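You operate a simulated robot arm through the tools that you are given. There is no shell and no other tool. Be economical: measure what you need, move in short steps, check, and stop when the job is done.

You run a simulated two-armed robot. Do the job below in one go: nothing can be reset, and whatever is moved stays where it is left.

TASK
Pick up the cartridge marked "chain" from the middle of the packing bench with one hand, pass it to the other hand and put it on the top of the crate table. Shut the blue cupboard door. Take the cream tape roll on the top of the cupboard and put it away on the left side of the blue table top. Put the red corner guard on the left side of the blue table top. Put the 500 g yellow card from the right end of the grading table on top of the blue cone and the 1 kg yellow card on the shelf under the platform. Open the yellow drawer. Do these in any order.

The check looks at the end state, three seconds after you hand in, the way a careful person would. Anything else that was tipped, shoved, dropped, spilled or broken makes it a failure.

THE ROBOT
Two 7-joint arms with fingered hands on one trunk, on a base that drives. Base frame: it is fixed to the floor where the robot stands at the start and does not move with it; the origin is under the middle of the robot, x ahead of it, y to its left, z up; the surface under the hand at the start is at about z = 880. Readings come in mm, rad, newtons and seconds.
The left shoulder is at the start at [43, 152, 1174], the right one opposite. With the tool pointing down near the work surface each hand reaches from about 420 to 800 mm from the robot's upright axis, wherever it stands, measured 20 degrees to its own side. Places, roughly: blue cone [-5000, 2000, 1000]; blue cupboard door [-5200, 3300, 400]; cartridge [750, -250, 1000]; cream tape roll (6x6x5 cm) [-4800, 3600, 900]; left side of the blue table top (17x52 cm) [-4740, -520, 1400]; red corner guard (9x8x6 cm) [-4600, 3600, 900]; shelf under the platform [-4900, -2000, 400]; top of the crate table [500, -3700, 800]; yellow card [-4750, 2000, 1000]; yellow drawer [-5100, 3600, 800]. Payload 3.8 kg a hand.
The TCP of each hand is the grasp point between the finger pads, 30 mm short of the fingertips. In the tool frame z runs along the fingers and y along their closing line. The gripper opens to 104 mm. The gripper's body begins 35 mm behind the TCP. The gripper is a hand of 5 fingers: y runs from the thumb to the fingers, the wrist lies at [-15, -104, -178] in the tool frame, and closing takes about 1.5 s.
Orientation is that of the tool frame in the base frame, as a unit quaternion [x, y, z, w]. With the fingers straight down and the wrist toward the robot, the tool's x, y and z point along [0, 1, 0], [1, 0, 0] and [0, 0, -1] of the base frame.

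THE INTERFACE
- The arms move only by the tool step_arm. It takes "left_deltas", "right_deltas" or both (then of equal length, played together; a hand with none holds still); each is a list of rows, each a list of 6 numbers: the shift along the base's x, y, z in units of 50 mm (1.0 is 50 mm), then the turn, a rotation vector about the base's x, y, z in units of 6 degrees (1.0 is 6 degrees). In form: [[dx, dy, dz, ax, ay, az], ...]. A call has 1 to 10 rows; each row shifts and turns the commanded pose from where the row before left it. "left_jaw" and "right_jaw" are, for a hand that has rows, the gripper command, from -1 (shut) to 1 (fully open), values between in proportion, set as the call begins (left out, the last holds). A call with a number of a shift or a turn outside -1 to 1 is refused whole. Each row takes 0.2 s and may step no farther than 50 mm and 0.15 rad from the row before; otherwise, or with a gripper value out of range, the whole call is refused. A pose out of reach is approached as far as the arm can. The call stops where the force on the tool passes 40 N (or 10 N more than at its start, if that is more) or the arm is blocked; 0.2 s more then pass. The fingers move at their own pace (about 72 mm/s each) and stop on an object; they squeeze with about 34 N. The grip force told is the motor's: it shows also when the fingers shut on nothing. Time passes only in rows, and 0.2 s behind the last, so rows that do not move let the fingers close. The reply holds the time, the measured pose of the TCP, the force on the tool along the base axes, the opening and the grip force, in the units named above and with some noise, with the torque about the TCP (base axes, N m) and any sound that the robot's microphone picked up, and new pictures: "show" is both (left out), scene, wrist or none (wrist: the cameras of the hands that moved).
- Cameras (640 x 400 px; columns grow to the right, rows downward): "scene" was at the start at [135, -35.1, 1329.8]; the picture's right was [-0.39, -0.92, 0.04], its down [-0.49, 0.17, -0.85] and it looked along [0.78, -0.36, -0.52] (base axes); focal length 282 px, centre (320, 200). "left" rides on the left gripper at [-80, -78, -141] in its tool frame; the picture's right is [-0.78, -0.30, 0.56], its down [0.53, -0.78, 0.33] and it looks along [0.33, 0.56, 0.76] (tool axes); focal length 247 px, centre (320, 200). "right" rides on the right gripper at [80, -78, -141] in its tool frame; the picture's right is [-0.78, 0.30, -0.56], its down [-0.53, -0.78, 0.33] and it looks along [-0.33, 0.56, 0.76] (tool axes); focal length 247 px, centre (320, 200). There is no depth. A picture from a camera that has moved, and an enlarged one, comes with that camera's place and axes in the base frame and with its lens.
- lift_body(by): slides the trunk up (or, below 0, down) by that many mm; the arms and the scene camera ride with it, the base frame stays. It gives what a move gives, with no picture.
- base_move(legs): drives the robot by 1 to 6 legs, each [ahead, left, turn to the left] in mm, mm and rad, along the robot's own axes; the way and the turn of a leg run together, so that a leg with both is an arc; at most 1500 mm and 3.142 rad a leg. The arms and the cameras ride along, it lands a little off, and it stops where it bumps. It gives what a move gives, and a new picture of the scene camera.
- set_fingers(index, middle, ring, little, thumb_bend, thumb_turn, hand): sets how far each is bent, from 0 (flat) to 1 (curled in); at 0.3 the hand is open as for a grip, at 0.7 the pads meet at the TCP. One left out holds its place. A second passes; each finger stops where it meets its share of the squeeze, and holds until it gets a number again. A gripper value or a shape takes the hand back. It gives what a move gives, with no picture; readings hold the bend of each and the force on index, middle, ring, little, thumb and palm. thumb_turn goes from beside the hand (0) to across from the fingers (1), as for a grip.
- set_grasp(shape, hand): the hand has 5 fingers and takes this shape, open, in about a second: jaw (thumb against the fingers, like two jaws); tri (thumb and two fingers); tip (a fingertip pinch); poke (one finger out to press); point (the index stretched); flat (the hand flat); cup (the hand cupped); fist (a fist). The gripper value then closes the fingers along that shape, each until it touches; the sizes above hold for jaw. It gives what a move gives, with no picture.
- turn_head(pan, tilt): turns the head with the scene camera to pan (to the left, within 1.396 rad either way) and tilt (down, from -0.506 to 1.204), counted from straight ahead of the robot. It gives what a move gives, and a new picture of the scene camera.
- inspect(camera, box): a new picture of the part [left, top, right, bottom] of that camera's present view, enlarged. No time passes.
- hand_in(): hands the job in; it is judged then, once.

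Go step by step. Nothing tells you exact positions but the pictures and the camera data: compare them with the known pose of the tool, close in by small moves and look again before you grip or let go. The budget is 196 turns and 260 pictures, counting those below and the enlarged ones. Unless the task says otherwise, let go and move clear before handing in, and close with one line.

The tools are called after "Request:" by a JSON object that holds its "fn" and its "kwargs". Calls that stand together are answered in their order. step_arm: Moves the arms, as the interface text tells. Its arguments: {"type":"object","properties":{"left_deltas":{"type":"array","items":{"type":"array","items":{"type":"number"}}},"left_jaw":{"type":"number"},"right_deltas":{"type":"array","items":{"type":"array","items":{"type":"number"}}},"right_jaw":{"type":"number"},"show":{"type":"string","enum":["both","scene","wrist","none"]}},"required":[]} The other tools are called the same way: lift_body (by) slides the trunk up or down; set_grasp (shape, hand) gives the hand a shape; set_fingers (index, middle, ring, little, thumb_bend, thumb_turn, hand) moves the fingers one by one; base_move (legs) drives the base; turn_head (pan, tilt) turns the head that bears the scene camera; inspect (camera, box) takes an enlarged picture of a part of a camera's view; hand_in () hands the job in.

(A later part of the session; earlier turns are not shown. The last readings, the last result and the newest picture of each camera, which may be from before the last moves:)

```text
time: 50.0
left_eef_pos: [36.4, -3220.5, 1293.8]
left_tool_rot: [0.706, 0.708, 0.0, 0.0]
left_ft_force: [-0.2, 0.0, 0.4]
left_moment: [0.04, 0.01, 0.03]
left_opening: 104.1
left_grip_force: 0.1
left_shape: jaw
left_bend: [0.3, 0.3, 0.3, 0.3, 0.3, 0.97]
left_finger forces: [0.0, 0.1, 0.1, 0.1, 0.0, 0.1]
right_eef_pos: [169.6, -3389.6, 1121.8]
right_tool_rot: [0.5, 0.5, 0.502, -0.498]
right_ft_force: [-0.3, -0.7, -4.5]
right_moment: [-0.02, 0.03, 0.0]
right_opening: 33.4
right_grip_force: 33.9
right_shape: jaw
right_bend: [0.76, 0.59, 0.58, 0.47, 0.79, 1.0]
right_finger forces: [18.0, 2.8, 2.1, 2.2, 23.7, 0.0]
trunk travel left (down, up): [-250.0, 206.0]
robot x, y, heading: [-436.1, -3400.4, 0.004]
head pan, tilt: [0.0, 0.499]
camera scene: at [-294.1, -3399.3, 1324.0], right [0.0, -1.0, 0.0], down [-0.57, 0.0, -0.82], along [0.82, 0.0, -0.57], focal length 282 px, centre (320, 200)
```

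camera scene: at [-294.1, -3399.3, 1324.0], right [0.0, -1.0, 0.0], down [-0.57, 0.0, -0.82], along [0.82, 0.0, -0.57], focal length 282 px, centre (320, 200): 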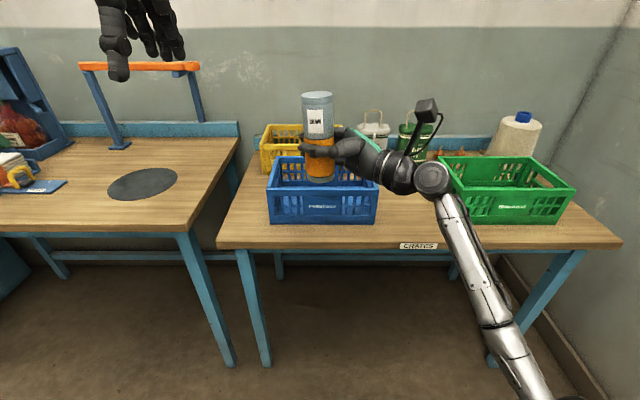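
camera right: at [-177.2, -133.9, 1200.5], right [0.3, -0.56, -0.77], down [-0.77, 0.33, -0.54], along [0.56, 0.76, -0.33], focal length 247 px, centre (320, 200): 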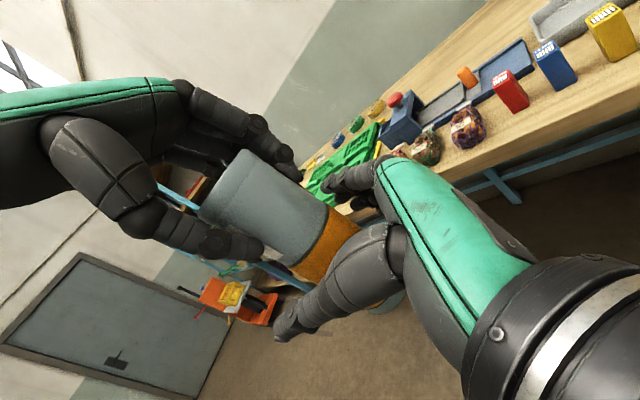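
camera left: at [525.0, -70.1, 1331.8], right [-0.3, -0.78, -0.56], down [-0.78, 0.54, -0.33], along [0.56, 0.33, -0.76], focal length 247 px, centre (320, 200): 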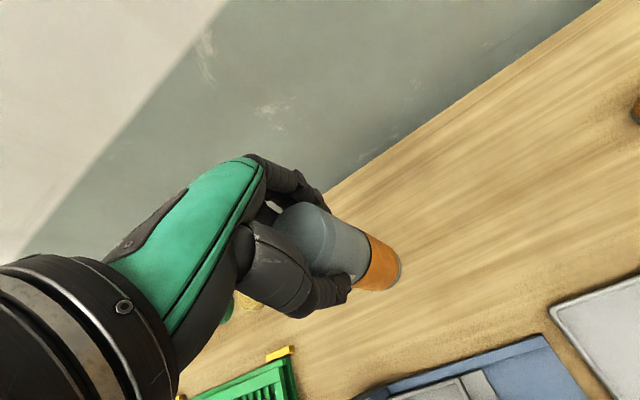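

The crate table is in view with a free strip between the blue and green crates (around y≈-3650). I sidestep right and lower the trunk, then measure the table height.

Request:
{"fn": "base_move", "kwargs": {"legs": [[0, -260, 0]]}}

Request:
{"fn": "lift_body", "kwargs": {"by": -200}}

Request:
{"fn": "turn_head", "kwargs": {"pan": -0.1, "tilt": 0.5}}

```text
time: 51.9
left_eef_pos: [38.3, -3477.0, 1294.6]
left_tool_rot: [0.707, 0.707, -0.001, -0.001]
left_ft_force: [-0.5, -0.4, 0.9]
left_moment: [0.01, 0.01, 0.03]
left_opening: 103.7
left_grip_force: 0.0
left_shape: jaw
left_bend: [0.3, 0.3, 0.3, 0.3, 0.3, 0.97]
left_finger forces: [0.1, 0.0, 0.0, 0.0, 0.0, 0.0]
right_eef_pos: [167.5, -3648.6, 1121.3]
right_tool_rot: [0.501, 0.5, 0.502, -0.498]
right_ft_force: [-0.5, -0.4, -3.0]
right_moment: [-0.01, -0.01, 0.02]
right_opening: 33.3
right_grip_force: 33.8
right_shape: jaw
right_bend: [0.76, 0.59, 0.58, 0.47, 0.79, 1.0]
right_finger forces: [18.0, 2.7, 2.0, 2.3, 23.7, 0.0]
trunk travel left (down, up): [-250.0, 206.0]
robot x, y, heading: [-432.8, -3660.0, -0.0]
head pan, tilt: [0.0, 0.499]
camera scene: at [-294.0, -3656.7, 1323.9], right [0.0, -1.0, 0.0], down [-0.58, 0.0, -0.82], along [0.82, 0.0, -0.58], focal length 282 px, centre (320, 200)
```

scene: 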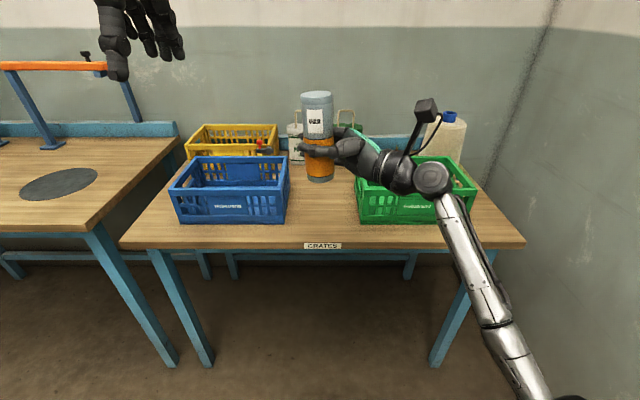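

```text
time: 54.1
left_eef_pos: [36.8, -3479.3, 1094.0]
left_tool_rot: [0.707, 0.707, 0.0, 0.0]
left_ft_force: [0.1, -0.1, -0.4]
left_moment: [-0.02, -0.01, -0.01]
left_opening: 103.8
left_grip_force: 0.1
left_shape: jaw
left_bend: [0.3, 0.3, 0.3, 0.3, 0.3, 0.97]
left_finger forces: [0.0, 0.1, 0.1, 0.0, 0.0, 0.1]
right_eef_pos: [168.9, -3649.6, 921.7]
right_tool_rot: [0.5, 0.5, 0.502, -0.497]
right_ft_force: [0.6, 0.1, -3.0]
right_moment: [-0.03, 0.02, 0.03]
right_opening: 33.3
right_grip_force: 34.1
right_shape: jaw
right_bend: [0.76, 0.59, 0.58, 0.47, 0.79, 1.0]
right_finger forces: [18.0, 2.6, 2.1, 2.3, 23.7, 0.0]
trunk travel left (down, up): [-50.0, 406.0]
robot x, y, heading: [-437.5, -3660.4, -0.001]
head pan, tilt: [0.0, 0.499]
```

```text
time: 54.7
left_eef_pos: [38.7, -3478.7, 1093.5]
left_tool_rot: [0.707, 0.707, -0.001, 0.0]
left_ft_force: [0.6, -0.2, -1.1]
left_moment: [-0.02, 0.03, 0.02]
left_opening: 103.6
left_grip_force: 0.1
left_shape: jaw
left_bend: [0.3, 0.3, 0.3, 0.3, 0.3, 0.97]
left_finger forces: [0.1, 0.0, 0.0, 0.0, 0.0, 0.0]
right_eef_pos: [168.4, -3649.1, 922.2]
right_tool_rot: [0.5, 0.5, 0.503, -0.498]
right_ft_force: [-0.1, -0.5, -2.8]
right_moment: [0.03, 0.05, 0.0]
right_opening: 33.4
right_grip_force: 34.6
right_shape: jaw
right_bend: [0.76, 0.59, 0.58, 0.47, 0.79, 1.0]
right_finger forces: [18.1, 2.6, 2.0, 2.3, 23.7, 0.0]
trunk travel left (down, up): [-50.0, 406.0]
robot x, y, heading: [-434.8, -3656.4, -0.003]
head pan, tilt: [-0.099, 0.499]
camera scene: at [-168.1, -3666.3, 1048.8], right [-0.09, -0.99, 0.04], down [-0.8, 0.05, -0.6], along [0.6, -0.09, -0.8], focal length 282 px, centre (320, 200)
```

scene: 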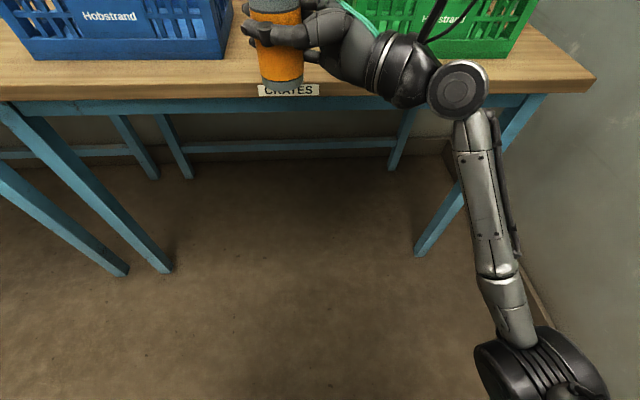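

Table top ≈ z 794, front edge x≈264, gap between crates y≈-3558…-3774. I drive 150 mm ahead so the cartridge hangs over the strip.

Request:
{"fn": "base_move", "kwargs": {"legs": [[150, 0, 0]]}}

Request:
{"fn": "turn_head", "kwargs": {"pan": -0.1, "tilt": 0.1}}

```text
time: 56.1
left_eef_pos: [189.0, -3480.1, 1093.7]
left_tool_rot: [0.708, 0.706, -0.001, 0.0]
left_ft_force: [0.3, -0.8, -0.7]
left_moment: [0.03, 0.0, 0.01]
left_opening: 103.8
left_grip_force: 0.2
left_shape: jaw
left_bend: [0.3, 0.3, 0.3, 0.3, 0.3, 0.97]
left_finger forces: [0.0, 0.0, 0.1, 0.1, 0.0, 0.0]
right_eef_pos: [318.7, -3650.3, 920.8]
right_tool_rot: [0.501, 0.499, 0.503, -0.497]
right_ft_force: [-0.4, -0.6, -2.9]
right_moment: [0.03, 0.0, 0.01]
right_opening: 33.0
right_grip_force: 33.9
right_shape: jaw
right_bend: [0.76, 0.59, 0.58, 0.47, 0.79, 1.0]
right_finger forces: [18.2, 2.8, 2.0, 2.4, 23.7, 0.1]
trunk travel left (down, up): [-50.0, 406.0]
robot x, y, heading: [-286.7, -3660.3, -0.002]
head pan, tilt: [-0.099, 0.499]
camera scene: at [-18.0, -3667.2, 1048.6], right [-0.09, -0.99, 0.04], down [-0.8, 0.05, -0.6], along [0.59, -0.09, -0.8], focal length 282 px, centre (320, 200)
```

scene: 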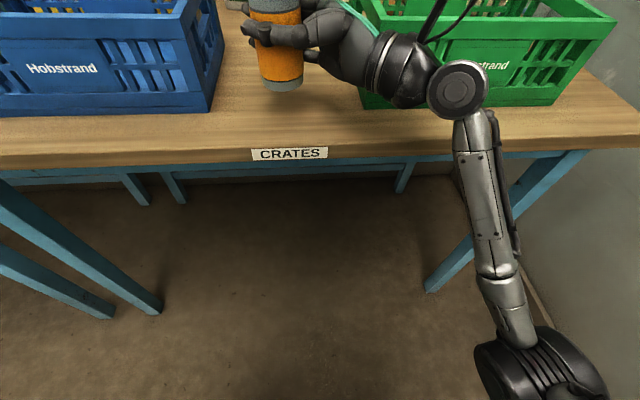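

```text
time: 57.0
left_eef_pos: [188.3, -3479.3, 1092.9]
left_tool_rot: [0.708, 0.707, -0.001, 0.0]
left_ft_force: [-0.4, -0.1, -0.4]
left_moment: [-0.02, 0.01, 0.02]
left_opening: 103.8
left_grip_force: 0.1
left_shape: jaw
left_bend: [0.3, 0.3, 0.3, 0.3, 0.3, 0.97]
left_finger forces: [0.1, 0.0, 0.0, 0.0, 0.0, 0.0]
right_eef_pos: [318.3, -3651.3, 920.9]
right_tool_rot: [0.501, 0.499, 0.503, -0.497]
right_ft_force: [-0.5, -0.4, -2.3]
right_moment: [0.04, 0.01, 0.0]
right_opening: 33.1
right_grip_force: 34.0
right_shape: jaw
right_bend: [0.76, 0.59, 0.58, 0.47, 0.79, 1.0]
right_finger forces: [18.1, 2.6, 1.9, 2.4, 23.8, 0.0]
trunk travel left (down, up): [-50.0, 406.0]
robot x, y, heading: [-285.7, -3657.2, -0.011]
head pan, tilt: [-0.099, 0.099]
camera scene: at [-2.5, -3667.3, 1082.1], right [-0.09, -0.99, 0.04], down [-0.5, 0.01, -0.86], along [0.86, -0.1, -0.5], focal length 282 px, centre (320, 200)
```

scene: 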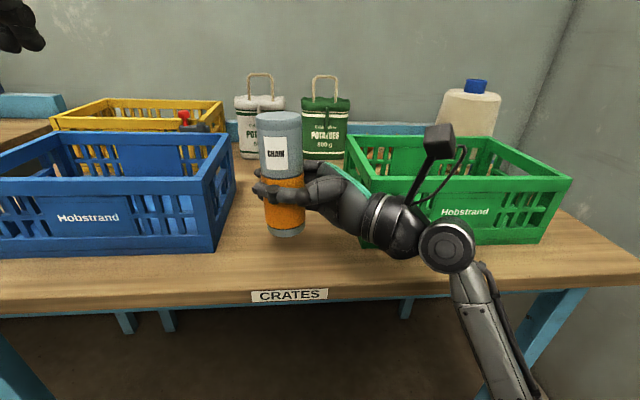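

Clear path down. I shift 15 mm left, lower 48 mm and look.

Request:
{"fn": "step_arm", "kwargs": {"right_deltas": [[0, 0.3, 0, 0, 0, 0], [0, 0, -0.5, 0, 0, 0], [0, 0, -0.46, 0, 0, 0]], "show": "scene"}}

Request:
{"fn": "inspect", "kwargs": {"camera": "scene", "box": [200, 90, 460, 310]}}

```text
time: 57.8
left_eef_pos: [188.2, -3480.2, 1092.2]
left_tool_rot: [0.708, 0.707, -0.001, 0.0]
left_ft_force: [-0.8, 0.4, 0.6]
left_moment: [0.01, -0.01, 0.02]
left_opening: 104.0
left_grip_force: 0.0
left_shape: jaw
left_bend: [0.3, 0.3, 0.3, 0.3, 0.3, 0.97]
left_finger forces: [0.1, 0.1, 0.0, 0.1, 0.1, 0.0]
right_eef_pos: [317.3, -3635.9, 873.0]
right_tool_rot: [0.501, 0.5, 0.503, -0.497]
right_ft_force: [0.7, 0.1, -3.3]
right_moment: [0.01, -0.01, 0.01]
right_opening: 32.9
right_grip_force: 34.1
right_shape: jaw
right_bend: [0.76, 0.59, 0.58, 0.47, 0.79, 1.0]
right_finger forces: [18.0, 2.6, 1.8, 2.3, 23.7, 0.0]
trunk travel left (down, up): [-50.0, 406.0]
robot x, y, heading: [-286.8, -3656.4, -0.003]
head pan, tilt: [-0.099, 0.099]
camera scene: at [-2.3, -3667.3, 1082.0], right [-0.09, -0.99, 0.04], down [-0.5, 0.01, -0.86], along [0.86, -0.1, -0.5], focal length 282 px, centre (320, 200)
```

scene: 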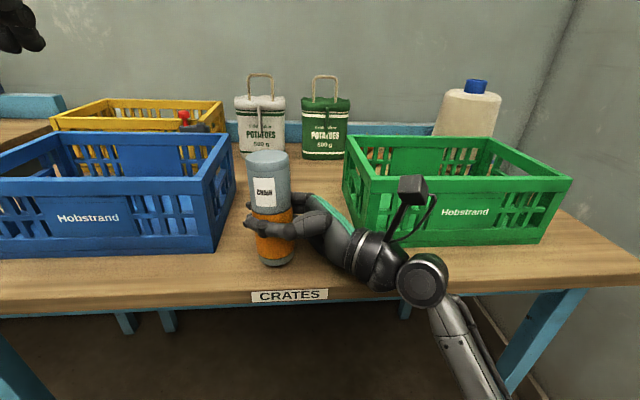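

```text
1.82 times, centred on (330, 200) of scene
camera zoom: at [-2.3, -3667.3, 1082.0], right [-0.09, -0.99, 0.04], down [-0.5, 0.01, -0.86], along [0.86, -0.1, -0.5], focal length 513 px, centre (302, 200)
```

zoom: 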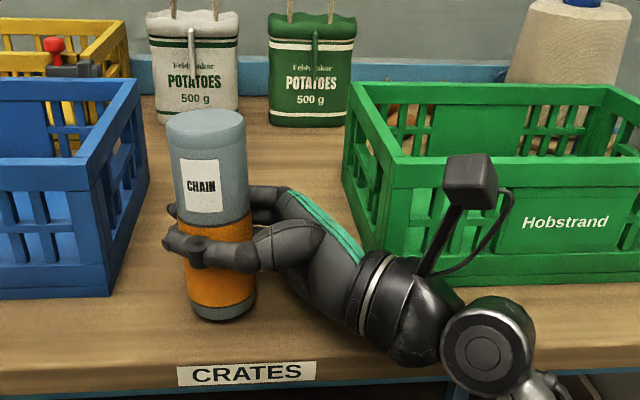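

Upright and about 10 mm above the table. I lower gently until contact.

Request:
{"fn": "step_arm", "kwargs": {"right_deltas": [[0, 0, -0.1, 0, 0, 0], [0, 0, -0.06, 0, 0, 0]], "show": "none"}}

Request:
{"fn": "step_arm", "kwargs": {"right_deltas": [[0, 0, -0.04, 0, 0, 0]], "show": "scene"}}

```text
time: 58.4
left_eef_pos: [186.7, -3480.8, 1094.8]
left_tool_rot: [0.708, 0.706, 0.001, 0.0]
left_ft_force: [0.2, -0.3, -1.0]
left_moment: [-0.03, -0.03, -0.01]
left_opening: 103.7
left_grip_force: 0.1
left_shape: jaw
left_bend: [0.3, 0.3, 0.3, 0.3, 0.3, 0.97]
left_finger forces: [0.0, 0.1, 0.1, 0.0, 0.1, 0.1]
right_eef_pos: [316.6, -3636.1, 867.9]
right_tool_rot: [0.5, 0.499, 0.505, -0.497]
right_ft_force: [0.1, -0.1, 4.9]
right_moment: [0.09, -0.17, -0.07]
right_opening: 33.4
right_grip_force: 33.6
right_shape: jaw
right_bend: [0.76, 0.59, 0.58, 0.46, 0.79, 1.0]
right_finger forces: [17.3, 2.5, 2.2, 3.0, 23.7, 0.1]
trunk travel left (down, up): [-50.0, 406.0]
robot x, y, heading: [-284.9, -3656.6, 0.001]
head pan, tilt: [-0.099, 0.099]
```

```text
time: 58.8
left_eef_pos: [185.1, -3480.2, 1094.3]
left_tool_rot: [0.708, 0.706, 0.001, 0.001]
left_ft_force: [-0.2, -0.3, -0.1]
left_moment: [0.0, -0.02, -0.02]
left_opening: 103.9
left_grip_force: 0.0
left_shape: jaw
left_bend: [0.3, 0.3, 0.3, 0.3, 0.3, 0.97]
left_finger forces: [0.0, 0.0, 0.0, 0.0, 0.1, 0.0]
right_eef_pos: [317.3, -3636.6, 866.2]
right_tool_rot: [0.499, 0.499, 0.506, -0.496]
right_ft_force: [-0.2, -1.0, 12.6]
right_moment: [0.09, -0.25, -0.02]
right_opening: 32.9
right_grip_force: 33.9
right_shape: jaw
right_bend: [0.76, 0.6, 0.58, 0.46, 0.79, 1.0]
right_finger forces: [17.5, 2.5, 2.2, 2.9, 23.5, 0.1]
trunk travel left (down, up): [-50.0, 406.0]
robot x, y, heading: [-286.9, -3660.1, -0.005]
head pan, tilt: [-0.099, 0.099]
camera scene: at [-4.5, -3667.6, 1083.1], right [-0.09, -0.99, 0.04], down [-0.5, 0.01, -0.87], along [0.86, -0.1, -0.5], focal length 282 px, centre (320, 200)
```

scene: 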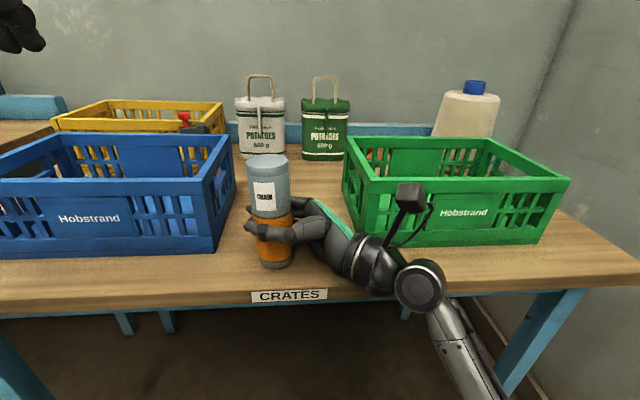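

It touches the table (contact force). I ease off slightly, open, and check.

Request:
{"fn": "step_arm", "kwargs": {"right_deltas": [[0, 0, 0.03, 0, 0, 0], [0, 0, 0, 0, 0, 0]], "show": "none"}}

Request:
{"fn": "step_arm", "kwargs": {"right_deltas": [[0, 0, 0, 0, 0, 0], [0, 0, 0, 0, 0, 0], [0, 0, 0, 0, 0, 0], [0, 0, 0, 0, 0, 0], [0, 0, 0, 0, 0, 0]], "right_jaw": 1, "show": "both"}}

```text
time: 59.4
left_eef_pos: [186.7, -3480.9, 1094.0]
left_tool_rot: [0.708, 0.706, 0.001, 0.001]
left_ft_force: [0.2, 0.2, -0.3]
left_moment: [0.0, 0.01, -0.01]
left_opening: 104.0
left_grip_force: 0.0
left_shape: jaw
left_bend: [0.3, 0.3, 0.3, 0.3, 0.3, 0.97]
left_finger forces: [0.1, 0.0, 0.0, 0.0, 0.0, 0.0]
right_eef_pos: [314.4, -3634.4, 865.9]
right_tool_rot: [0.5, 0.499, 0.504, -0.497]
right_ft_force: [0.0, -1.3, 13.0]
right_moment: [0.06, -0.3, 0.02]
right_opening: 33.1
right_grip_force: 33.9
right_shape: jaw
right_bend: [0.76, 0.6, 0.58, 0.46, 0.79, 1.0]
right_finger forces: [17.3, 2.5, 2.3, 3.5, 23.4, 0.1]
trunk travel left (down, up): [-50.0, 406.0]
robot x, y, heading: [-285.1, -3658.4, -0.004]
head pan, tilt: [-0.099, 0.099]
```

```text
time: 60.6
left_eef_pos: [187.1, -3479.9, 1093.7]
left_tool_rot: [0.708, 0.706, 0.0, -0.001]
left_ft_force: [-0.2, -0.2, -0.3]
left_moment: [-0.03, -0.02, 0.0]
left_opening: 103.7
left_grip_force: 0.0
left_shape: jaw
left_bend: [0.3, 0.3, 0.3, 0.3, 0.3, 0.97]
left_finger forces: [0.0, 0.0, 0.1, 0.1, 0.0, 0.0]
right_eef_pos: [317.3, -3635.2, 864.1]
right_tool_rot: [0.501, 0.499, 0.503, -0.497]
right_ft_force: [0.1, 0.3, -0.1]
right_moment: [0.04, 0.03, 0.01]
right_opening: 103.6
right_grip_force: 0.0
right_shape: jaw
right_bend: [0.3, 0.3, 0.3, 0.3, 0.3, 0.98]
right_finger forces: [0.0, 0.0, 0.1, 0.0, 0.0, 0.1]
trunk travel left (down, up): [-50.0, 406.0]
robot x, y, heading: [-287.6, -3663.7, -0.006]
head pan, tilt: [-0.099, 0.099]
camera scene: at [-2.8, -3667.3, 1082.2], right [-0.09, -0.99, 0.04], down [-0.5, 0.01, -0.86], along [0.86, -0.1, -0.5], focal length 282 px, centre (320, 200)
camera right: at [237.8, -3775.2, 944.1], right [0.3, -0.56, -0.77], down [-0.77, 0.34, -0.54], along [0.56, 0.76, -0.33], focal length 247 px, centre (320, 200)
```

scene: 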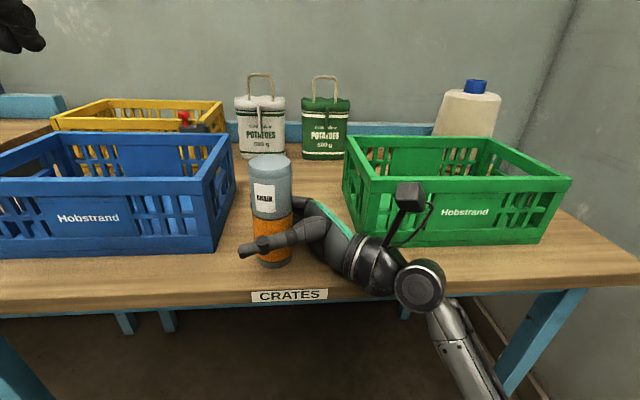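
right: 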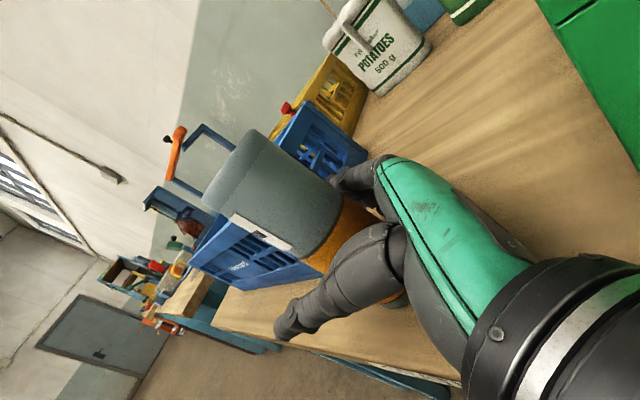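

The cartridge stands upright. I back the palm off 15 mm and lift the open hand straight up around it.

Request:
{"fn": "step_arm", "kwargs": {"right_deltas": [[0, -0.15, 0, 0, 0, 0], [0, -0.15, 0, 0, 0, 0], [0, 0, 0.5, 0, 0, 0], [0, 0, 0.6, 0, 0, 0]], "show": "scene"}}

```text
time: 61.6
left_eef_pos: [187.8, -3480.1, 1093.7]
left_tool_rot: [0.707, 0.707, 0.001, 0.0]
left_ft_force: [-0.8, -0.4, -0.7]
left_moment: [-0.01, -0.02, -0.02]
left_opening: 104.0
left_grip_force: 0.0
left_shape: jaw
left_bend: [0.3, 0.3, 0.3, 0.3, 0.3, 0.97]
left_finger forces: [0.0, 0.0, 0.0, 0.1, 0.0, 0.0]
right_eef_pos: [317.5, -3649.8, 921.3]
right_tool_rot: [0.501, 0.5, 0.503, -0.497]
right_ft_force: [1.0, 0.1, -0.8]
right_moment: [0.03, -0.04, -0.02]
right_opening: 103.9
right_grip_force: 0.1
right_shape: jaw
right_bend: [0.3, 0.3, 0.3, 0.3, 0.3, 0.98]
right_finger forces: [0.1, 0.1, 0.1, 0.0, 0.1, 0.1]
trunk travel left (down, up): [-50.0, 406.0]
robot x, y, heading: [-285.0, -3660.2, -0.003]
head pan, tilt: [-0.099, 0.099]
camera scene: at [-2.9, -3667.2, 1082.3], right [-0.09, -0.99, 0.04], down [-0.5, 0.01, -0.86], along [0.86, -0.1, -0.5], focal length 282 px, centre (320, 200)
```

scene: 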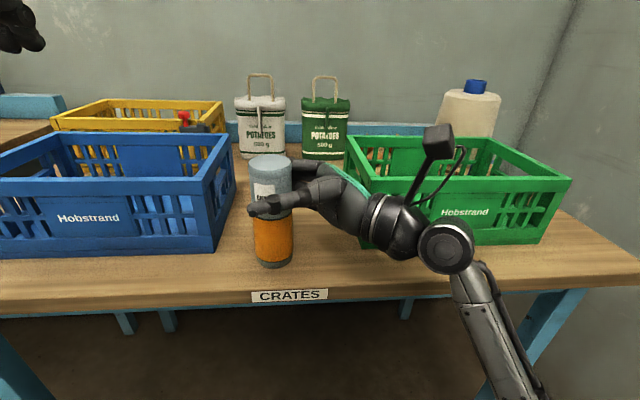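

Undisturbed. I raise the hand well above it and then drive back.

Request:
{"fn": "step_arm", "kwargs": {"right_deltas": [[0, 0, 0.8, 0, 0, 0], [0, 0, 0.8, 0, 0, 0], [0, 0, 0.9, 0, 0, 0], [0, 0, 0.9, 0, 0, 0]], "show": "none"}}

Request:
{"fn": "base_move", "kwargs": {"legs": [[-250, 0, 0]]}}

Request:
{"fn": "lift_body", "kwargs": {"by": 200}}

```text
time: 62.6
left_eef_pos: [188.0, -3479.4, 1094.7]
left_tool_rot: [0.708, 0.707, 0.0, 0.0]
left_ft_force: [0.0, 0.6, 0.8]
left_moment: [0.03, 0.04, 0.0]
left_opening: 104.0
left_grip_force: 0.0
left_shape: jaw
left_bend: [0.3, 0.3, 0.3, 0.3, 0.3, 0.97]
left_finger forces: [0.0, 0.1, 0.0, 0.0, 0.0, 0.0]
right_eef_pos: [318.3, -3651.9, 1089.6]
right_tool_rot: [0.501, 0.499, 0.502, -0.498]
right_ft_force: [0.5, 0.4, 0.1]
right_moment: [0.0, 0.01, -0.01]
right_opening: 103.6
right_grip_force: 0.1
right_shape: jaw
right_bend: [0.3, 0.3, 0.3, 0.3, 0.3, 0.98]
right_finger forces: [0.0, 0.0, 0.0, 0.1, 0.0, 0.1]
trunk travel left (down, up): [-50.0, 406.0]
robot x, y, heading: [-289.0, -3657.7, -0.001]
head pan, tilt: [-0.099, 0.099]
```

```text
time: 64.4
left_eef_pos: [-61.4, -3481.3, 1095.2]
left_tool_rot: [0.709, 0.705, 0.0, 0.001]
left_ft_force: [0.1, -0.3, -0.3]
left_moment: [-0.01, -0.01, 0.02]
left_opening: 103.6
left_grip_force: 0.0
left_shape: jaw
left_bend: [0.3, 0.3, 0.3, 0.3, 0.3, 0.97]
left_finger forces: [0.0, 0.1, 0.0, 0.0, 0.0, 0.0]
right_eef_pos: [70.3, -3653.2, 1090.4]
right_tool_rot: [0.502, 0.498, 0.503, -0.497]
right_ft_force: [0.1, 0.3, 0.4]
right_moment: [-0.01, -0.01, -0.01]
right_opening: 103.5
right_grip_force: 0.0
right_shape: jaw
right_bend: [0.3, 0.3, 0.3, 0.3, 0.3, 0.98]
right_finger forces: [0.0, 0.1, 0.1, 0.0, 0.0, 0.0]
trunk travel left (down, up): [-50.0, 406.0]
robot x, y, heading: [-532.5, -3657.0, -0.008]
head pan, tilt: [-0.099, 0.099]
camera scene: at [-251.1, -3667.3, 1082.3], right [-0.1, -0.99, 0.04], down [-0.5, 0.01, -0.86], along [0.86, -0.1, -0.5], focal length 282 px, centre (320, 200)
```

scene: 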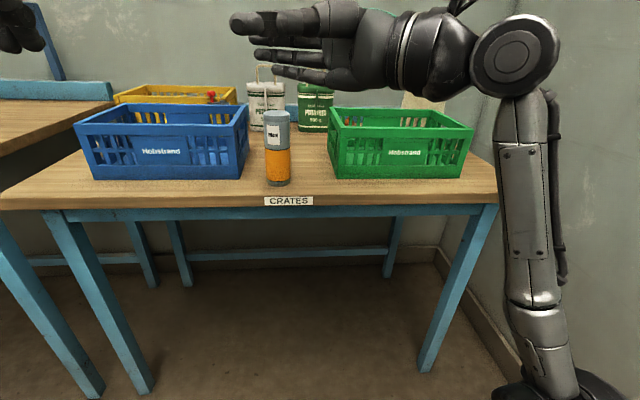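

```text
time: 66.5
left_eef_pos: [-58.2, -3480.5, 1292.7]
left_tool_rot: [0.709, 0.706, -0.001, 0.0]
left_ft_force: [0.5, 0.3, 0.0]
left_moment: [-0.01, 0.01, 0.02]
left_opening: 103.8
left_grip_force: 0.1
left_shape: jaw
left_bend: [0.3, 0.3, 0.3, 0.3, 0.3, 0.97]
left_finger forces: [0.0, 0.0, 0.0, 0.1, 0.0, 0.0]
right_eef_pos: [71.7, -3653.9, 1288.5]
right_tool_rot: [0.503, 0.498, 0.504, -0.496]
right_ft_force: [0.1, 0.6, -1.2]
right_moment: [-0.02, 0.03, -0.02]
right_opening: 103.9
right_grip_force: 0.1
right_shape: jaw
right_bend: [0.3, 0.3, 0.3, 0.3, 0.3, 0.98]
right_finger forces: [0.0, 0.0, 0.0, 0.0, 0.1, 0.0]
trunk travel left (down, up): [-250.0, 206.0]
robot x, y, heading: [-532.7, -3658.2, -0.011]
head pan, tilt: [-0.099, 0.099]
```

Cartridge done. I fold the right arm back to a fingers-down travel pose.

Request:
{"fn": "step_arm", "kwargs": {"right_deltas": [[-0.31, -0.55, -0.1, -1, 0, 0], [-0.31, -0.55, -0.1, -1, 0, 0], [-0.31, -0.55, -0.1, -1, 0, 0], [-0.31, -0.55, -0.1, -1, 0, 0], [-0.31, -0.55, -0.1, -1, 0, 0], [-0.31, -0.55, -0.1, -1, 0, 0], [-0.31, -0.55, -0.1, -1, 0, 0], [-0.31, -0.55, -0.1, -1, 0, 0], [-0.31, -0.55, -0.1, -1, 0, 0], [-0.31, -0.55, -0.1, -1, 0, 0]], "show": "none"}}

Request:
{"fn": "step_arm", "kwargs": {"right_deltas": [[-0.31, -0.5, -0.1, -1, 0, 0], [-0.31, -0.5, -0.1, -1, 0, 0], [-0.31, -0.5, -0.1, -1, 0, 0], [-0.31, -0.5, -0.1, -1, 0, 0], [-0.31, -0.5, -0.1, -1, 0, 0]], "left_deltas": [[-0.2, 0.3, 0, 0, 0, 0], [-0.2, 0.3, 0, 0, 0, 0], [-0.2, 0.3, 0, 0, 0, 0], [-0.2, 0.3, 0, 0, 0, 0], [-0.2, 0.3, 0, 0, 0, 0]], "show": "none"}}

Request:
{"fn": "turn_head", "kwargs": {"pan": 1.39, "tilt": 0.25}}

Request:
{"fn": "turn_head", "kwargs": {"pan": -1.39, "tilt": 0.25}}

```text
time: 68.8
left_eef_pos: [-60.2, -3482.0, 1294.1]
left_tool_rot: [0.709, 0.705, 0.0, 0.0]
left_ft_force: [0.5, -1.1, 1.2]
left_moment: [0.04, -0.01, 0.02]
left_opening: 103.8
left_grip_force: 0.0
left_shape: jaw
left_bend: [0.3, 0.3, 0.3, 0.3, 0.3, 0.97]
left_finger forces: [0.0, 0.0, 0.1, 0.0, 0.1, 0.0]
right_eef_pos: [-84.4, -3930.4, 1238.9]
right_tool_rot: [0.683, 0.683, 0.187, -0.179]
right_ft_force: [-0.4, -0.3, -0.3]
right_moment: [0.0, 0.04, 0.0]
right_opening: 103.7
right_grip_force: 0.0
right_shape: jaw
right_bend: [0.3, 0.3, 0.3, 0.3, 0.3, 0.98]
right_finger forces: [0.0, 0.1, 0.0, 0.1, 0.1, 0.0]
trunk travel left (down, up): [-250.0, 206.0]
robot x, y, heading: [-531.7, -3661.5, -0.008]
head pan, tilt: [-0.099, 0.099]
```

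```text
time: 70.0
left_eef_pos: [-111.6, -3406.2, 1293.7]
left_tool_rot: [0.71, 0.704, 0.0, 0.0]
left_ft_force: [0.1, 0.2, 0.7]
left_moment: [0.0, -0.06, 0.01]
left_opening: 103.7
left_grip_force: 0.0
left_shape: jaw
left_bend: [0.3, 0.3, 0.3, 0.3, 0.3, 0.97]
left_finger forces: [0.1, 0.0, 0.1, 0.0, 0.0, 0.0]
right_eef_pos: [-162.3, -4054.5, 1213.5]
right_tool_rot: [0.705, 0.709, 0.004, 0.004]
right_ft_force: [0.0, 0.1, 0.2]
right_moment: [0.0, -0.04, 0.01]
right_opening: 103.8
right_grip_force: 0.1
right_shape: jaw
right_bend: [0.3, 0.3, 0.3, 0.3, 0.3, 0.98]
right_finger forces: [0.0, 0.1, 0.0, 0.1, 0.0, 0.1]
trunk travel left (down, up): [-250.0, 206.0]
robot x, y, heading: [-533.4, -3658.1, -0.003]
head pan, tilt: [-0.099, 0.099]
```

```text
time: 71.5
left_eef_pos: [-110.0, -3406.3, 1292.9]
left_tool_rot: [0.71, 0.704, 0.0, 0.0]
left_ft_force: [0.7, 0.8, -0.5]
left_moment: [0.01, -0.02, 0.05]
left_opening: 103.9
left_grip_force: 0.2
left_shape: jaw
left_bend: [0.3, 0.3, 0.3, 0.3, 0.3, 0.97]
left_finger forces: [0.0, 0.0, 0.1, 0.1, 0.0, 0.0]
right_eef_pos: [-161.8, -4052.7, 1214.1]
right_tool_rot: [0.706, 0.708, 0.004, 0.004]
right_ft_force: [-0.3, 0.9, -0.3]
right_moment: [0.01, -0.03, -0.03]
right_opening: 103.5
right_grip_force: 0.1
right_shape: jaw
right_bend: [0.3, 0.3, 0.3, 0.3, 0.3, 0.98]
right_finger forces: [0.0, 0.0, 0.0, 0.0, 0.1, 0.0]
trunk travel left (down, up): [-250.0, 206.0]
robot x, y, heading: [-535.5, -3656.4, -0.007]
head pan, tilt: [1.389, 0.25]
camera scene: at [-463.4, -3565.0, 1355.4], right [0.98, -0.19, -0.11], down [-0.16, -0.24, -0.96], along [0.15, 0.95, -0.27], focal length 282 px, centre (320, 200)
```

scene: 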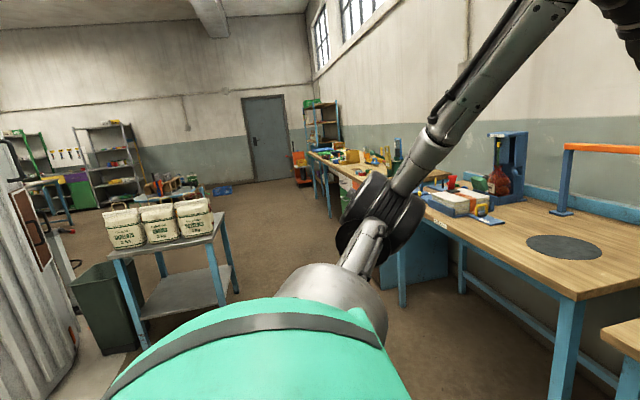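

```text
time: 74.0
left_eef_pos: [-110.1, -3407.2, 1292.2]
left_tool_rot: [0.709, 0.705, 0.0, 0.0]
left_ft_force: [1.0, 0.0, 0.7]
left_moment: [-0.01, 0.0, 0.0]
left_opening: 103.6
left_grip_force: 0.2
left_shape: jaw
left_bend: [0.3, 0.3, 0.3, 0.3, 0.3, 0.97]
left_finger forces: [0.1, 0.0, 0.0, 0.0, 0.1, 0.1]
right_eef_pos: [-161.0, -4053.0, 1212.9]
right_tool_rot: [0.705, 0.709, 0.004, 0.004]
right_ft_force: [0.3, 0.5, 0.1]
right_moment: [-0.01, 0.0, -0.01]
right_opening: 103.7
right_grip_force: 0.1
right_shape: jaw
right_bend: [0.3, 0.3, 0.3, 0.3, 0.3, 0.98]
right_finger forces: [0.1, 0.0, 0.1, 0.0, 0.1, 0.1]
trunk travel left (down, up): [-250.0, 206.0]
robot x, y, heading: [-536.1, -3659.6, -0.007]
head pan, tilt: [-1.389, 0.25]
camera scene: at [-464.6, -3748.6, 1355.3], right [-0.98, -0.17, 0.11], down [-0.15, 0.24, -0.96], along [0.14, -0.95, -0.27], focal length 282 px, centre (320, 200)
```

scene: 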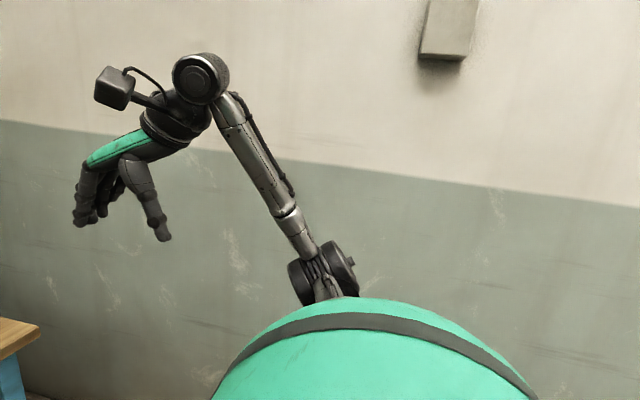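

I drive back north along the aisle (x≈-350) to y≈0 and turn to face the far side (-x).

Request:
{"fn": "base_move", "kwargs": {"legs": [[0, 0, 1.578], [0, -185, 0], [1500, 0, 0], [1500, 0, 0], [650, 0, 0], [0, 0, 1.571]]}}

Request:
{"fn": "turn_head", "kwargs": {"pan": 0.0, "tilt": 0.2}}

Request:
{"fn": "turn_head", "kwargs": {"pan": -0.9, "tilt": 0.2}}

```text
time: 100.5
left_eef_pos: [-871.9, -285.5, 1292.6]
left_tool_rot: [0.724, -0.69, 0.0, 0.0]
left_ft_force: [-0.2, 0.6, 1.0]
left_moment: [0.03, 0.02, -0.01]
left_opening: 103.9
left_grip_force: 0.0
left_shape: jaw
left_bend: [0.3, 0.3, 0.3, 0.3, 0.3, 0.97]
left_finger forces: [0.0, 0.1, 0.0, 0.0, 0.0, 0.0]
right_eef_pos: [-853.1, 363.2, 1212.9]
right_tool_rot: [0.726, -0.687, -0.003, 0.004]
right_ft_force: [-0.2, -0.2, 0.2]
right_moment: [-0.02, -0.01, -0.01]
right_opening: 103.7
right_grip_force: 0.0
right_shape: jaw
right_bend: [0.3, 0.3, 0.3, 0.3, 0.3, 0.98]
right_finger forces: [0.0, 0.0, 0.0, 0.1, 0.0, 0.0]
trunk travel left (down, up): [-250.0, 206.0]
robot x, y, heading: [-460.2, -10.7, -3.097]
head pan, tilt: [-1.389, 0.25]
camera scene: at [-536.2, 78.7, 1355.3], right [0.97, 0.22, 0.11], down [0.16, -0.24, -0.96], along [-0.19, 0.95, -0.27], focal length 282 px, centre (320, 200)
```

scene: 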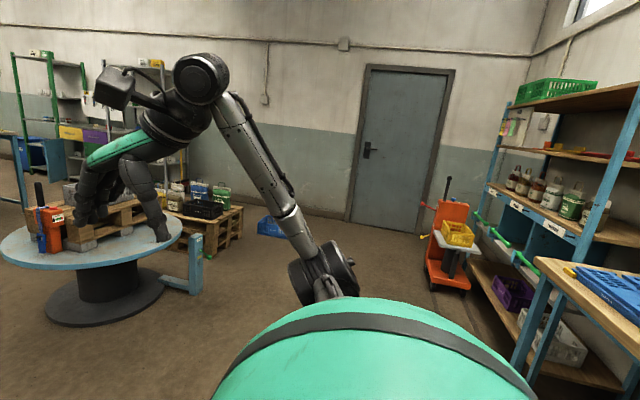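

```text
time: 102.0
left_eef_pos: [-871.7, -285.4, 1293.1]
left_tool_rot: [0.723, -0.691, 0.001, 0.0]
left_ft_force: [0.1, -0.4, 0.0]
left_moment: [0.05, -0.01, 0.02]
left_opening: 103.7
left_grip_force: 0.0
left_shape: jaw
left_bend: [0.3, 0.3, 0.3, 0.3, 0.3, 0.97]
left_finger forces: [0.0, 0.0, 0.0, 0.0, 0.0, 0.0]
right_eef_pos: [-853.1, 363.8, 1212.8]
right_tool_rot: [0.727, -0.687, -0.004, 0.004]
right_ft_force: [-0.6, -0.4, 0.7]
right_moment: [0.01, -0.01, -0.02]
right_opening: 103.6
right_grip_force: 0.1
right_shape: jaw
right_bend: [0.3, 0.3, 0.3, 0.3, 0.3, 0.98]
right_finger forces: [0.0, 0.0, 0.0, 0.1, 0.1, 0.0]
trunk travel left (down, up): [-250.0, 206.0]
robot x, y, heading: [-462.3, -13.2, -3.092]
head pan, tilt: [0.0, 0.201]
camera scene: at [-608.3, -16.5, 1351.3], right [-0.04, 1.0, 0.0], down [0.31, 0.01, -0.95], along [-0.95, -0.04, -0.31], focal length 282 px, centre (320, 200)
```

scene: 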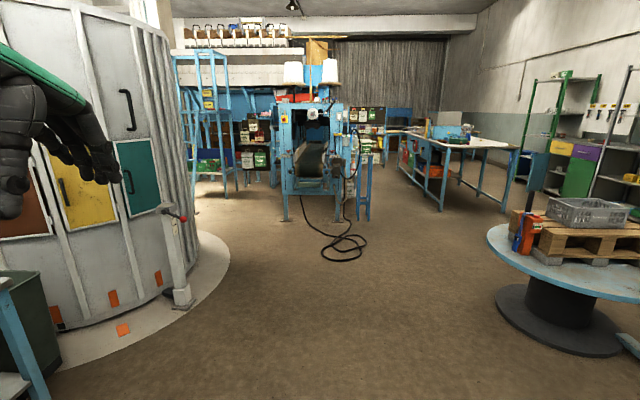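

```text
time: 103.2
left_eef_pos: [-870.1, -286.4, 1295.5]
left_tool_rot: [0.723, -0.691, 0.0, 0.0]
left_ft_force: [0.3, -0.2, 0.0]
left_moment: [0.0, 0.01, 0.0]
left_opening: 103.5
left_grip_force: 0.0
left_shape: jaw
left_bend: [0.3, 0.3, 0.3, 0.3, 0.3, 0.97]
left_finger forces: [0.0, 0.0, 0.0, 0.1, 0.1, 0.0]
right_eef_pos: [-854.1, 363.3, 1213.1]
right_tool_rot: [0.727, -0.687, -0.004, 0.004]
right_ft_force: [0.0, -0.3, -0.2]
right_moment: [0.01, 0.0, 0.0]
right_opening: 103.9
right_grip_force: 0.0
right_shape: jaw
right_bend: [0.3, 0.3, 0.3, 0.3, 0.3, 0.98]
right_finger forces: [0.0, 0.0, 0.0, 0.1, 0.0, 0.0]
trunk travel left (down, up): [-250.0, 206.0]
robot x, y, heading: [-461.8, -7.6, -3.099]
head pan, tilt: [-0.901, 0.201]
camera scene: at [-576.6, 57.9, 1355.2], right [0.75, 0.66, 0.09], down [0.24, -0.15, -0.96], along [-0.62, 0.74, -0.27], focal length 282 px, centre (320, 200)
```

scene: 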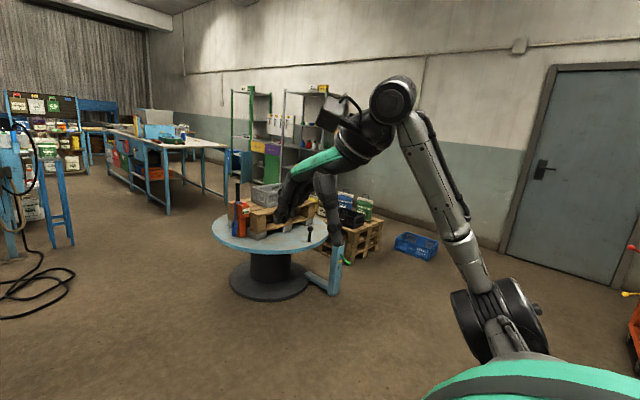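

A clear lane runs along y≈0 between the silo and the round table. I drive to x≈-2900 and look around.

Request:
{"fn": "base_move", "kwargs": {"legs": [[0, 0, -0.043], [1500, 0, 0], [950, 0, 0]]}}

Request:
{"fn": "turn_head", "kwargs": {"pan": -0.85, "tilt": 0.25}}

Request:
{"fn": "turn_head", "kwargs": {"pan": 0.2, "tilt": 0.1}}

```text
time: 115.7
left_eef_pos: [-3353.2, -194.7, 1293.5]
left_tool_rot: [-0.696, 0.718, 0.0, 0.0]
left_ft_force: [0.1, -0.5, 0.1]
left_moment: [0.01, 0.03, -0.03]
left_opening: 103.7
left_grip_force: 0.1
left_shape: jaw
left_bend: [0.3, 0.3, 0.3, 0.3, 0.3, 0.97]
left_finger forces: [0.0, 0.0, 0.0, 0.1, 0.0, 0.0]
right_eef_pos: [-3286.6, 448.8, 1213.1]
right_tool_rot: [-0.7, 0.714, 0.005, -0.005]
right_ft_force: [0.7, -0.1, 0.0]
right_moment: [-0.01, 0.02, 0.04]
right_opening: 103.8
right_grip_force: 0.1
right_shape: jaw
right_bend: [0.3, 0.3, 0.3, 0.3, 0.3, 0.98]
right_finger forces: [0.0, 0.0, 0.1, 0.0, 0.0, 0.0]
trunk travel left (down, up): [-250.0, 206.0]
robot x, y, heading: [-2929.5, 46.2, 3.11]
head pan, tilt: [-0.901, 0.201]
camera scene: at [-3033.7, 124.1, 1355.3], right [0.8, 0.6, 0.09], down [0.23, -0.16, -0.96], along [-0.56, 0.79, -0.27], focal length 282 px, centre (320, 200)
```

scene: 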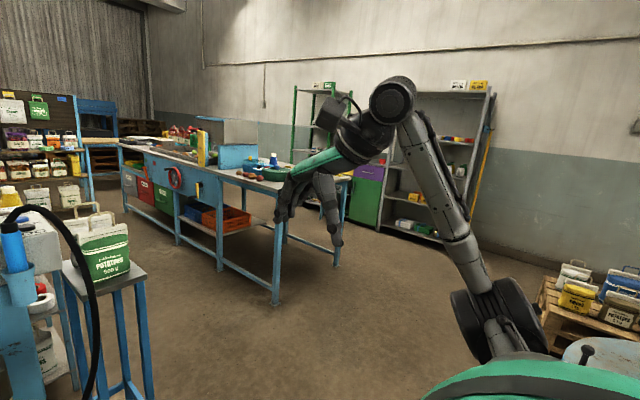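

```text
time: 116.3
left_eef_pos: [-3353.9, -195.2, 1293.3]
left_tool_rot: [-0.696, 0.718, 0.0, 0.0]
left_ft_force: [0.2, 0.2, 0.9]
left_moment: [-0.03, -0.03, -0.01]
left_opening: 103.8
left_grip_force: 0.1
left_shape: jaw
left_bend: [0.3, 0.3, 0.3, 0.3, 0.3, 0.97]
left_finger forces: [0.0, 0.0, 0.0, 0.0, 0.0, 0.0]
right_eef_pos: [-3286.9, 451.0, 1213.1]
right_tool_rot: [-0.7, 0.714, 0.003, -0.003]
right_ft_force: [0.1, -0.3, -0.1]
right_moment: [0.0, 0.01, -0.01]
right_opening: 103.7
right_grip_force: 0.0
right_shape: jaw
right_bend: [0.3, 0.3, 0.3, 0.3, 0.3, 0.98]
right_finger forces: [0.0, 0.0, 0.0, 0.1, 0.0, 0.0]
trunk travel left (down, up): [-250.0, 206.0]
robot x, y, heading: [-2924.5, 47.2, 3.114]
head pan, tilt: [-0.85, 0.25]
camera scene: at [-3037.4, 121.4, 1350.3], right [0.77, 0.64, 0.08], down [0.27, -0.19, -0.94], along [-0.58, 0.75, -0.32], focal length 282 px, centre (320, 200)
```

scene: 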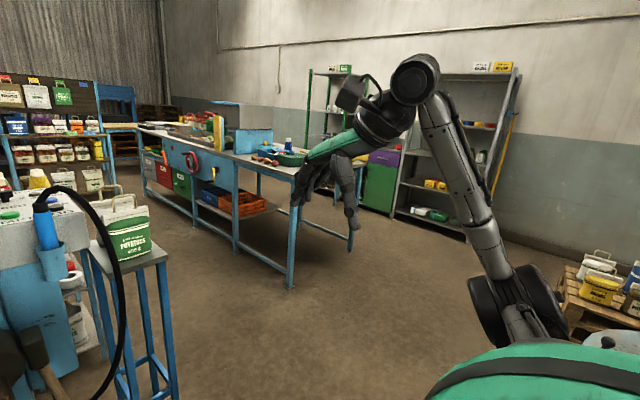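

```text
time: 117.6
left_eef_pos: [-3354.2, -195.5, 1293.6]
left_tool_rot: [-0.696, 0.718, 0.0, 0.0]
left_ft_force: [-0.1, -0.6, 0.2]
left_moment: [0.0, -0.01, 0.0]
left_opening: 103.9
left_grip_force: 0.0
left_shape: jaw
left_bend: [0.3, 0.3, 0.3, 0.3, 0.3, 0.97]
left_finger forces: [0.0, 0.0, 0.1, 0.0, 0.0, 0.1]
right_eef_pos: [-3286.5, 450.2, 1212.8]
right_tool_rot: [-0.699, 0.715, 0.004, -0.005]
right_ft_force: [0.0, -0.6, -0.1]
right_moment: [0.02, 0.01, 0.02]
right_opening: 103.7
right_grip_force: 0.0
right_shape: jaw
right_bend: [0.3, 0.3, 0.3, 0.3, 0.3, 0.98]
right_finger forces: [0.0, 0.0, 0.0, 0.0, 0.0, 0.0]
trunk travel left (down, up): [-250.0, 206.0]
robot x, y, heading: [-2924.6, 45.5, 3.109]
head pan, tilt: [0.201, 0.099]
camera scene: at [-3070.0, 33.9, 1360.9], right [-0.17, 0.99, -0.02], down [0.21, 0.01, -0.98], along [-0.96, -0.17, -0.21], focal length 282 px, centre (320, 200)
```

scene: 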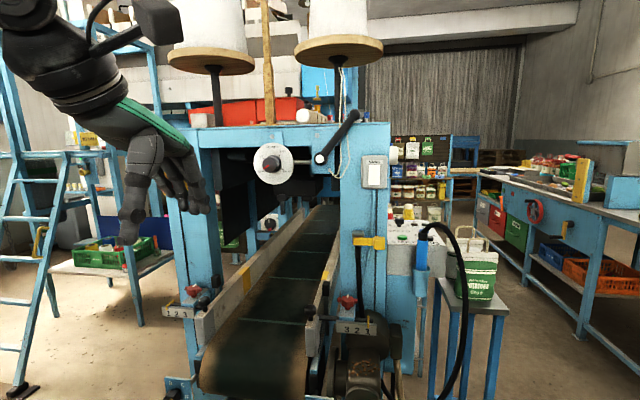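

I'm near the machine. I turn to face +y and travel diagonally into the aisle between the grading table and the round table.

Request:
{"fn": "base_move", "kwargs": {"legs": [[0, 0, -1.54], [450, 300, 0], [900, 250, 0], [600, 0, 0]]}}

Request:
{"fn": "turn_head", "kwargs": {"pan": 0.6, "tilt": 0.3}}

Request:
{"fn": "turn_head", "kwargs": {"pan": 1.35, "tilt": 0.3}}

```text
time: 132.0
left_eef_pos: [-3730.9, 2423.3, 1293.2]
left_tool_rot: [-0.008, 1.0, 0.0, -0.001]
left_ft_force: [-0.2, 0.8, -1.1]
left_moment: [0.01, 0.02, -0.01]
left_opening: 103.8
left_grip_force: 0.0
left_shape: jaw
left_bend: [0.3, 0.3, 0.3, 0.3, 0.3, 0.97]
left_finger forces: [0.0, 0.0, 0.0, 0.0, 0.0, 0.1]
right_eef_pos: [-3082.1, 2385.1, 1212.9]
right_tool_rot: [-0.013, 1.0, 0.006, 0.0]
right_ft_force: [0.1, -0.3, 0.2]
right_moment: [0.02, 0.0, -0.01]
right_opening: 103.8
right_grip_force: 0.0
right_shape: jaw
right_bend: [0.3, 0.3, 0.3, 0.3, 0.3, 0.98]
right_finger forces: [0.0, 0.0, 0.0, 0.1, 0.0, 0.0]
trunk travel left (down, up): [-250.0, 206.0]
robot x, y, heading: [-3469.4, 2008.7, 1.589]
head pan, tilt: [0.201, 0.099]
camera scene: at [-3490.7, 2150.8, 1361.0], right [0.98, 0.21, -0.02], down [0.02, -0.21, -0.98], along [-0.21, 0.95, -0.21], focal length 282 px, centre (320, 200)
```

scene: 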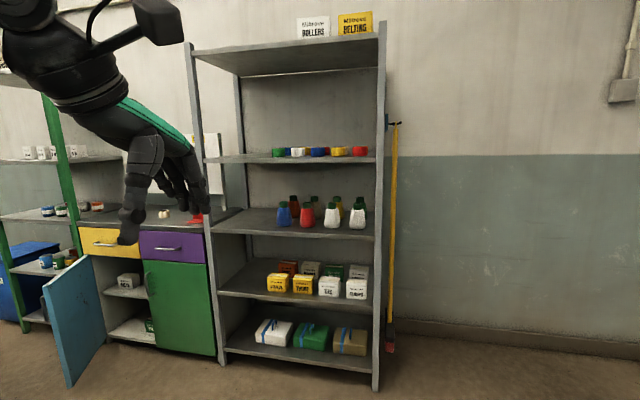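

```text
time: 132.9
left_eef_pos: [-3730.4, 2424.3, 1293.5]
left_tool_rot: [-0.008, 1.0, 0.0, 0.0]
left_ft_force: [0.0, -0.7, 0.1]
left_moment: [-0.01, 0.0, 0.02]
left_opening: 104.0
left_grip_force: 0.1
left_shape: jaw
left_bend: [0.3, 0.3, 0.3, 0.3, 0.3, 0.97]
left_finger forces: [0.0, 0.0, 0.0, 0.0, 0.1, 0.1]
right_eef_pos: [-3082.7, 2384.9, 1213.9]
right_tool_rot: [-0.013, 1.0, 0.005, 0.0]
right_ft_force: [-1.1, 0.4, 0.3]
right_moment: [-0.02, 0.02, 0.03]
right_opening: 103.7
right_grip_force: 0.0
right_shape: jaw
right_bend: [0.3, 0.3, 0.3, 0.3, 0.3, 0.98]
right_finger forces: [0.0, 0.0, 0.0, 0.0, 0.0, 0.0]
trunk travel left (down, up): [-250.0, 206.0]
robot x, y, heading: [-3467.1, 2002.5, 1.588]
head pan, tilt: [0.6, 0.3]
camera scene: at [-3524.8, 2135.6, 1343.9], right [0.82, 0.57, -0.06], down [0.17, -0.35, -0.92], along [-0.55, 0.74, -0.38], focal length 282 px, centre (320, 200)
```

scene: 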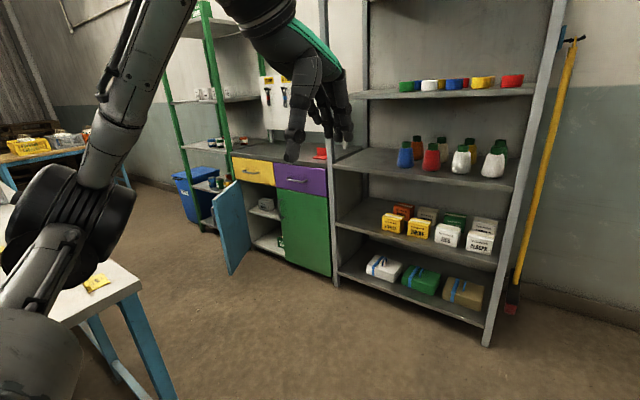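

```text
time: 134.0
left_eef_pos: [-3730.1, 2423.8, 1292.7]
left_tool_rot: [-0.007, 1.0, 0.0, -0.001]
left_ft_force: [-0.4, 0.4, -0.6]
left_moment: [0.03, -0.01, 0.0]
left_opening: 103.9
left_grip_force: 0.1
left_shape: jaw
left_bend: [0.3, 0.3, 0.3, 0.3, 0.3, 0.97]
left_finger forces: [0.0, 0.0, 0.0, 0.0, 0.0, 0.0]
right_eef_pos: [-3082.9, 2385.7, 1213.3]
right_tool_rot: [-0.013, 1.0, 0.004, 0.001]
right_ft_force: [0.3, -0.7, -0.1]
right_moment: [-0.01, -0.03, -0.01]
right_opening: 103.9
right_grip_force: 0.0
right_shape: jaw
right_bend: [0.3, 0.3, 0.3, 0.3, 0.3, 0.98]
right_finger forces: [0.1, 0.0, 0.0, 0.0, 0.0, 0.1]
trunk travel left (down, up): [-250.0, 206.0]
robot x, y, heading: [-3471.1, 2004.7, 1.587]
head pan, tilt: [1.349, 0.3]
camera scene: at [-3562.3, 2078.9, 1350.2], right [0.21, 0.97, -0.11], down [0.29, -0.17, -0.94], along [-0.93, 0.16, -0.32], focal length 282 px, centre (320, 200)
```

scene: 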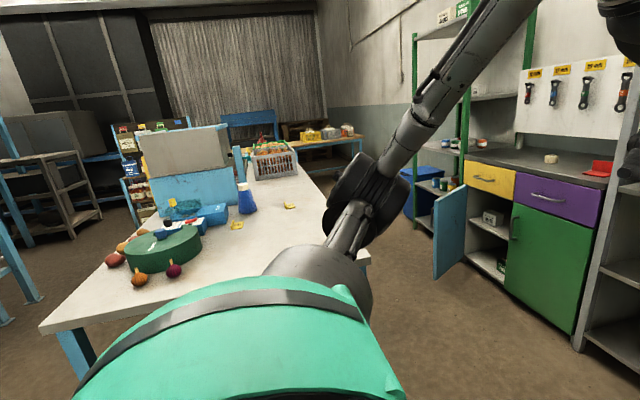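

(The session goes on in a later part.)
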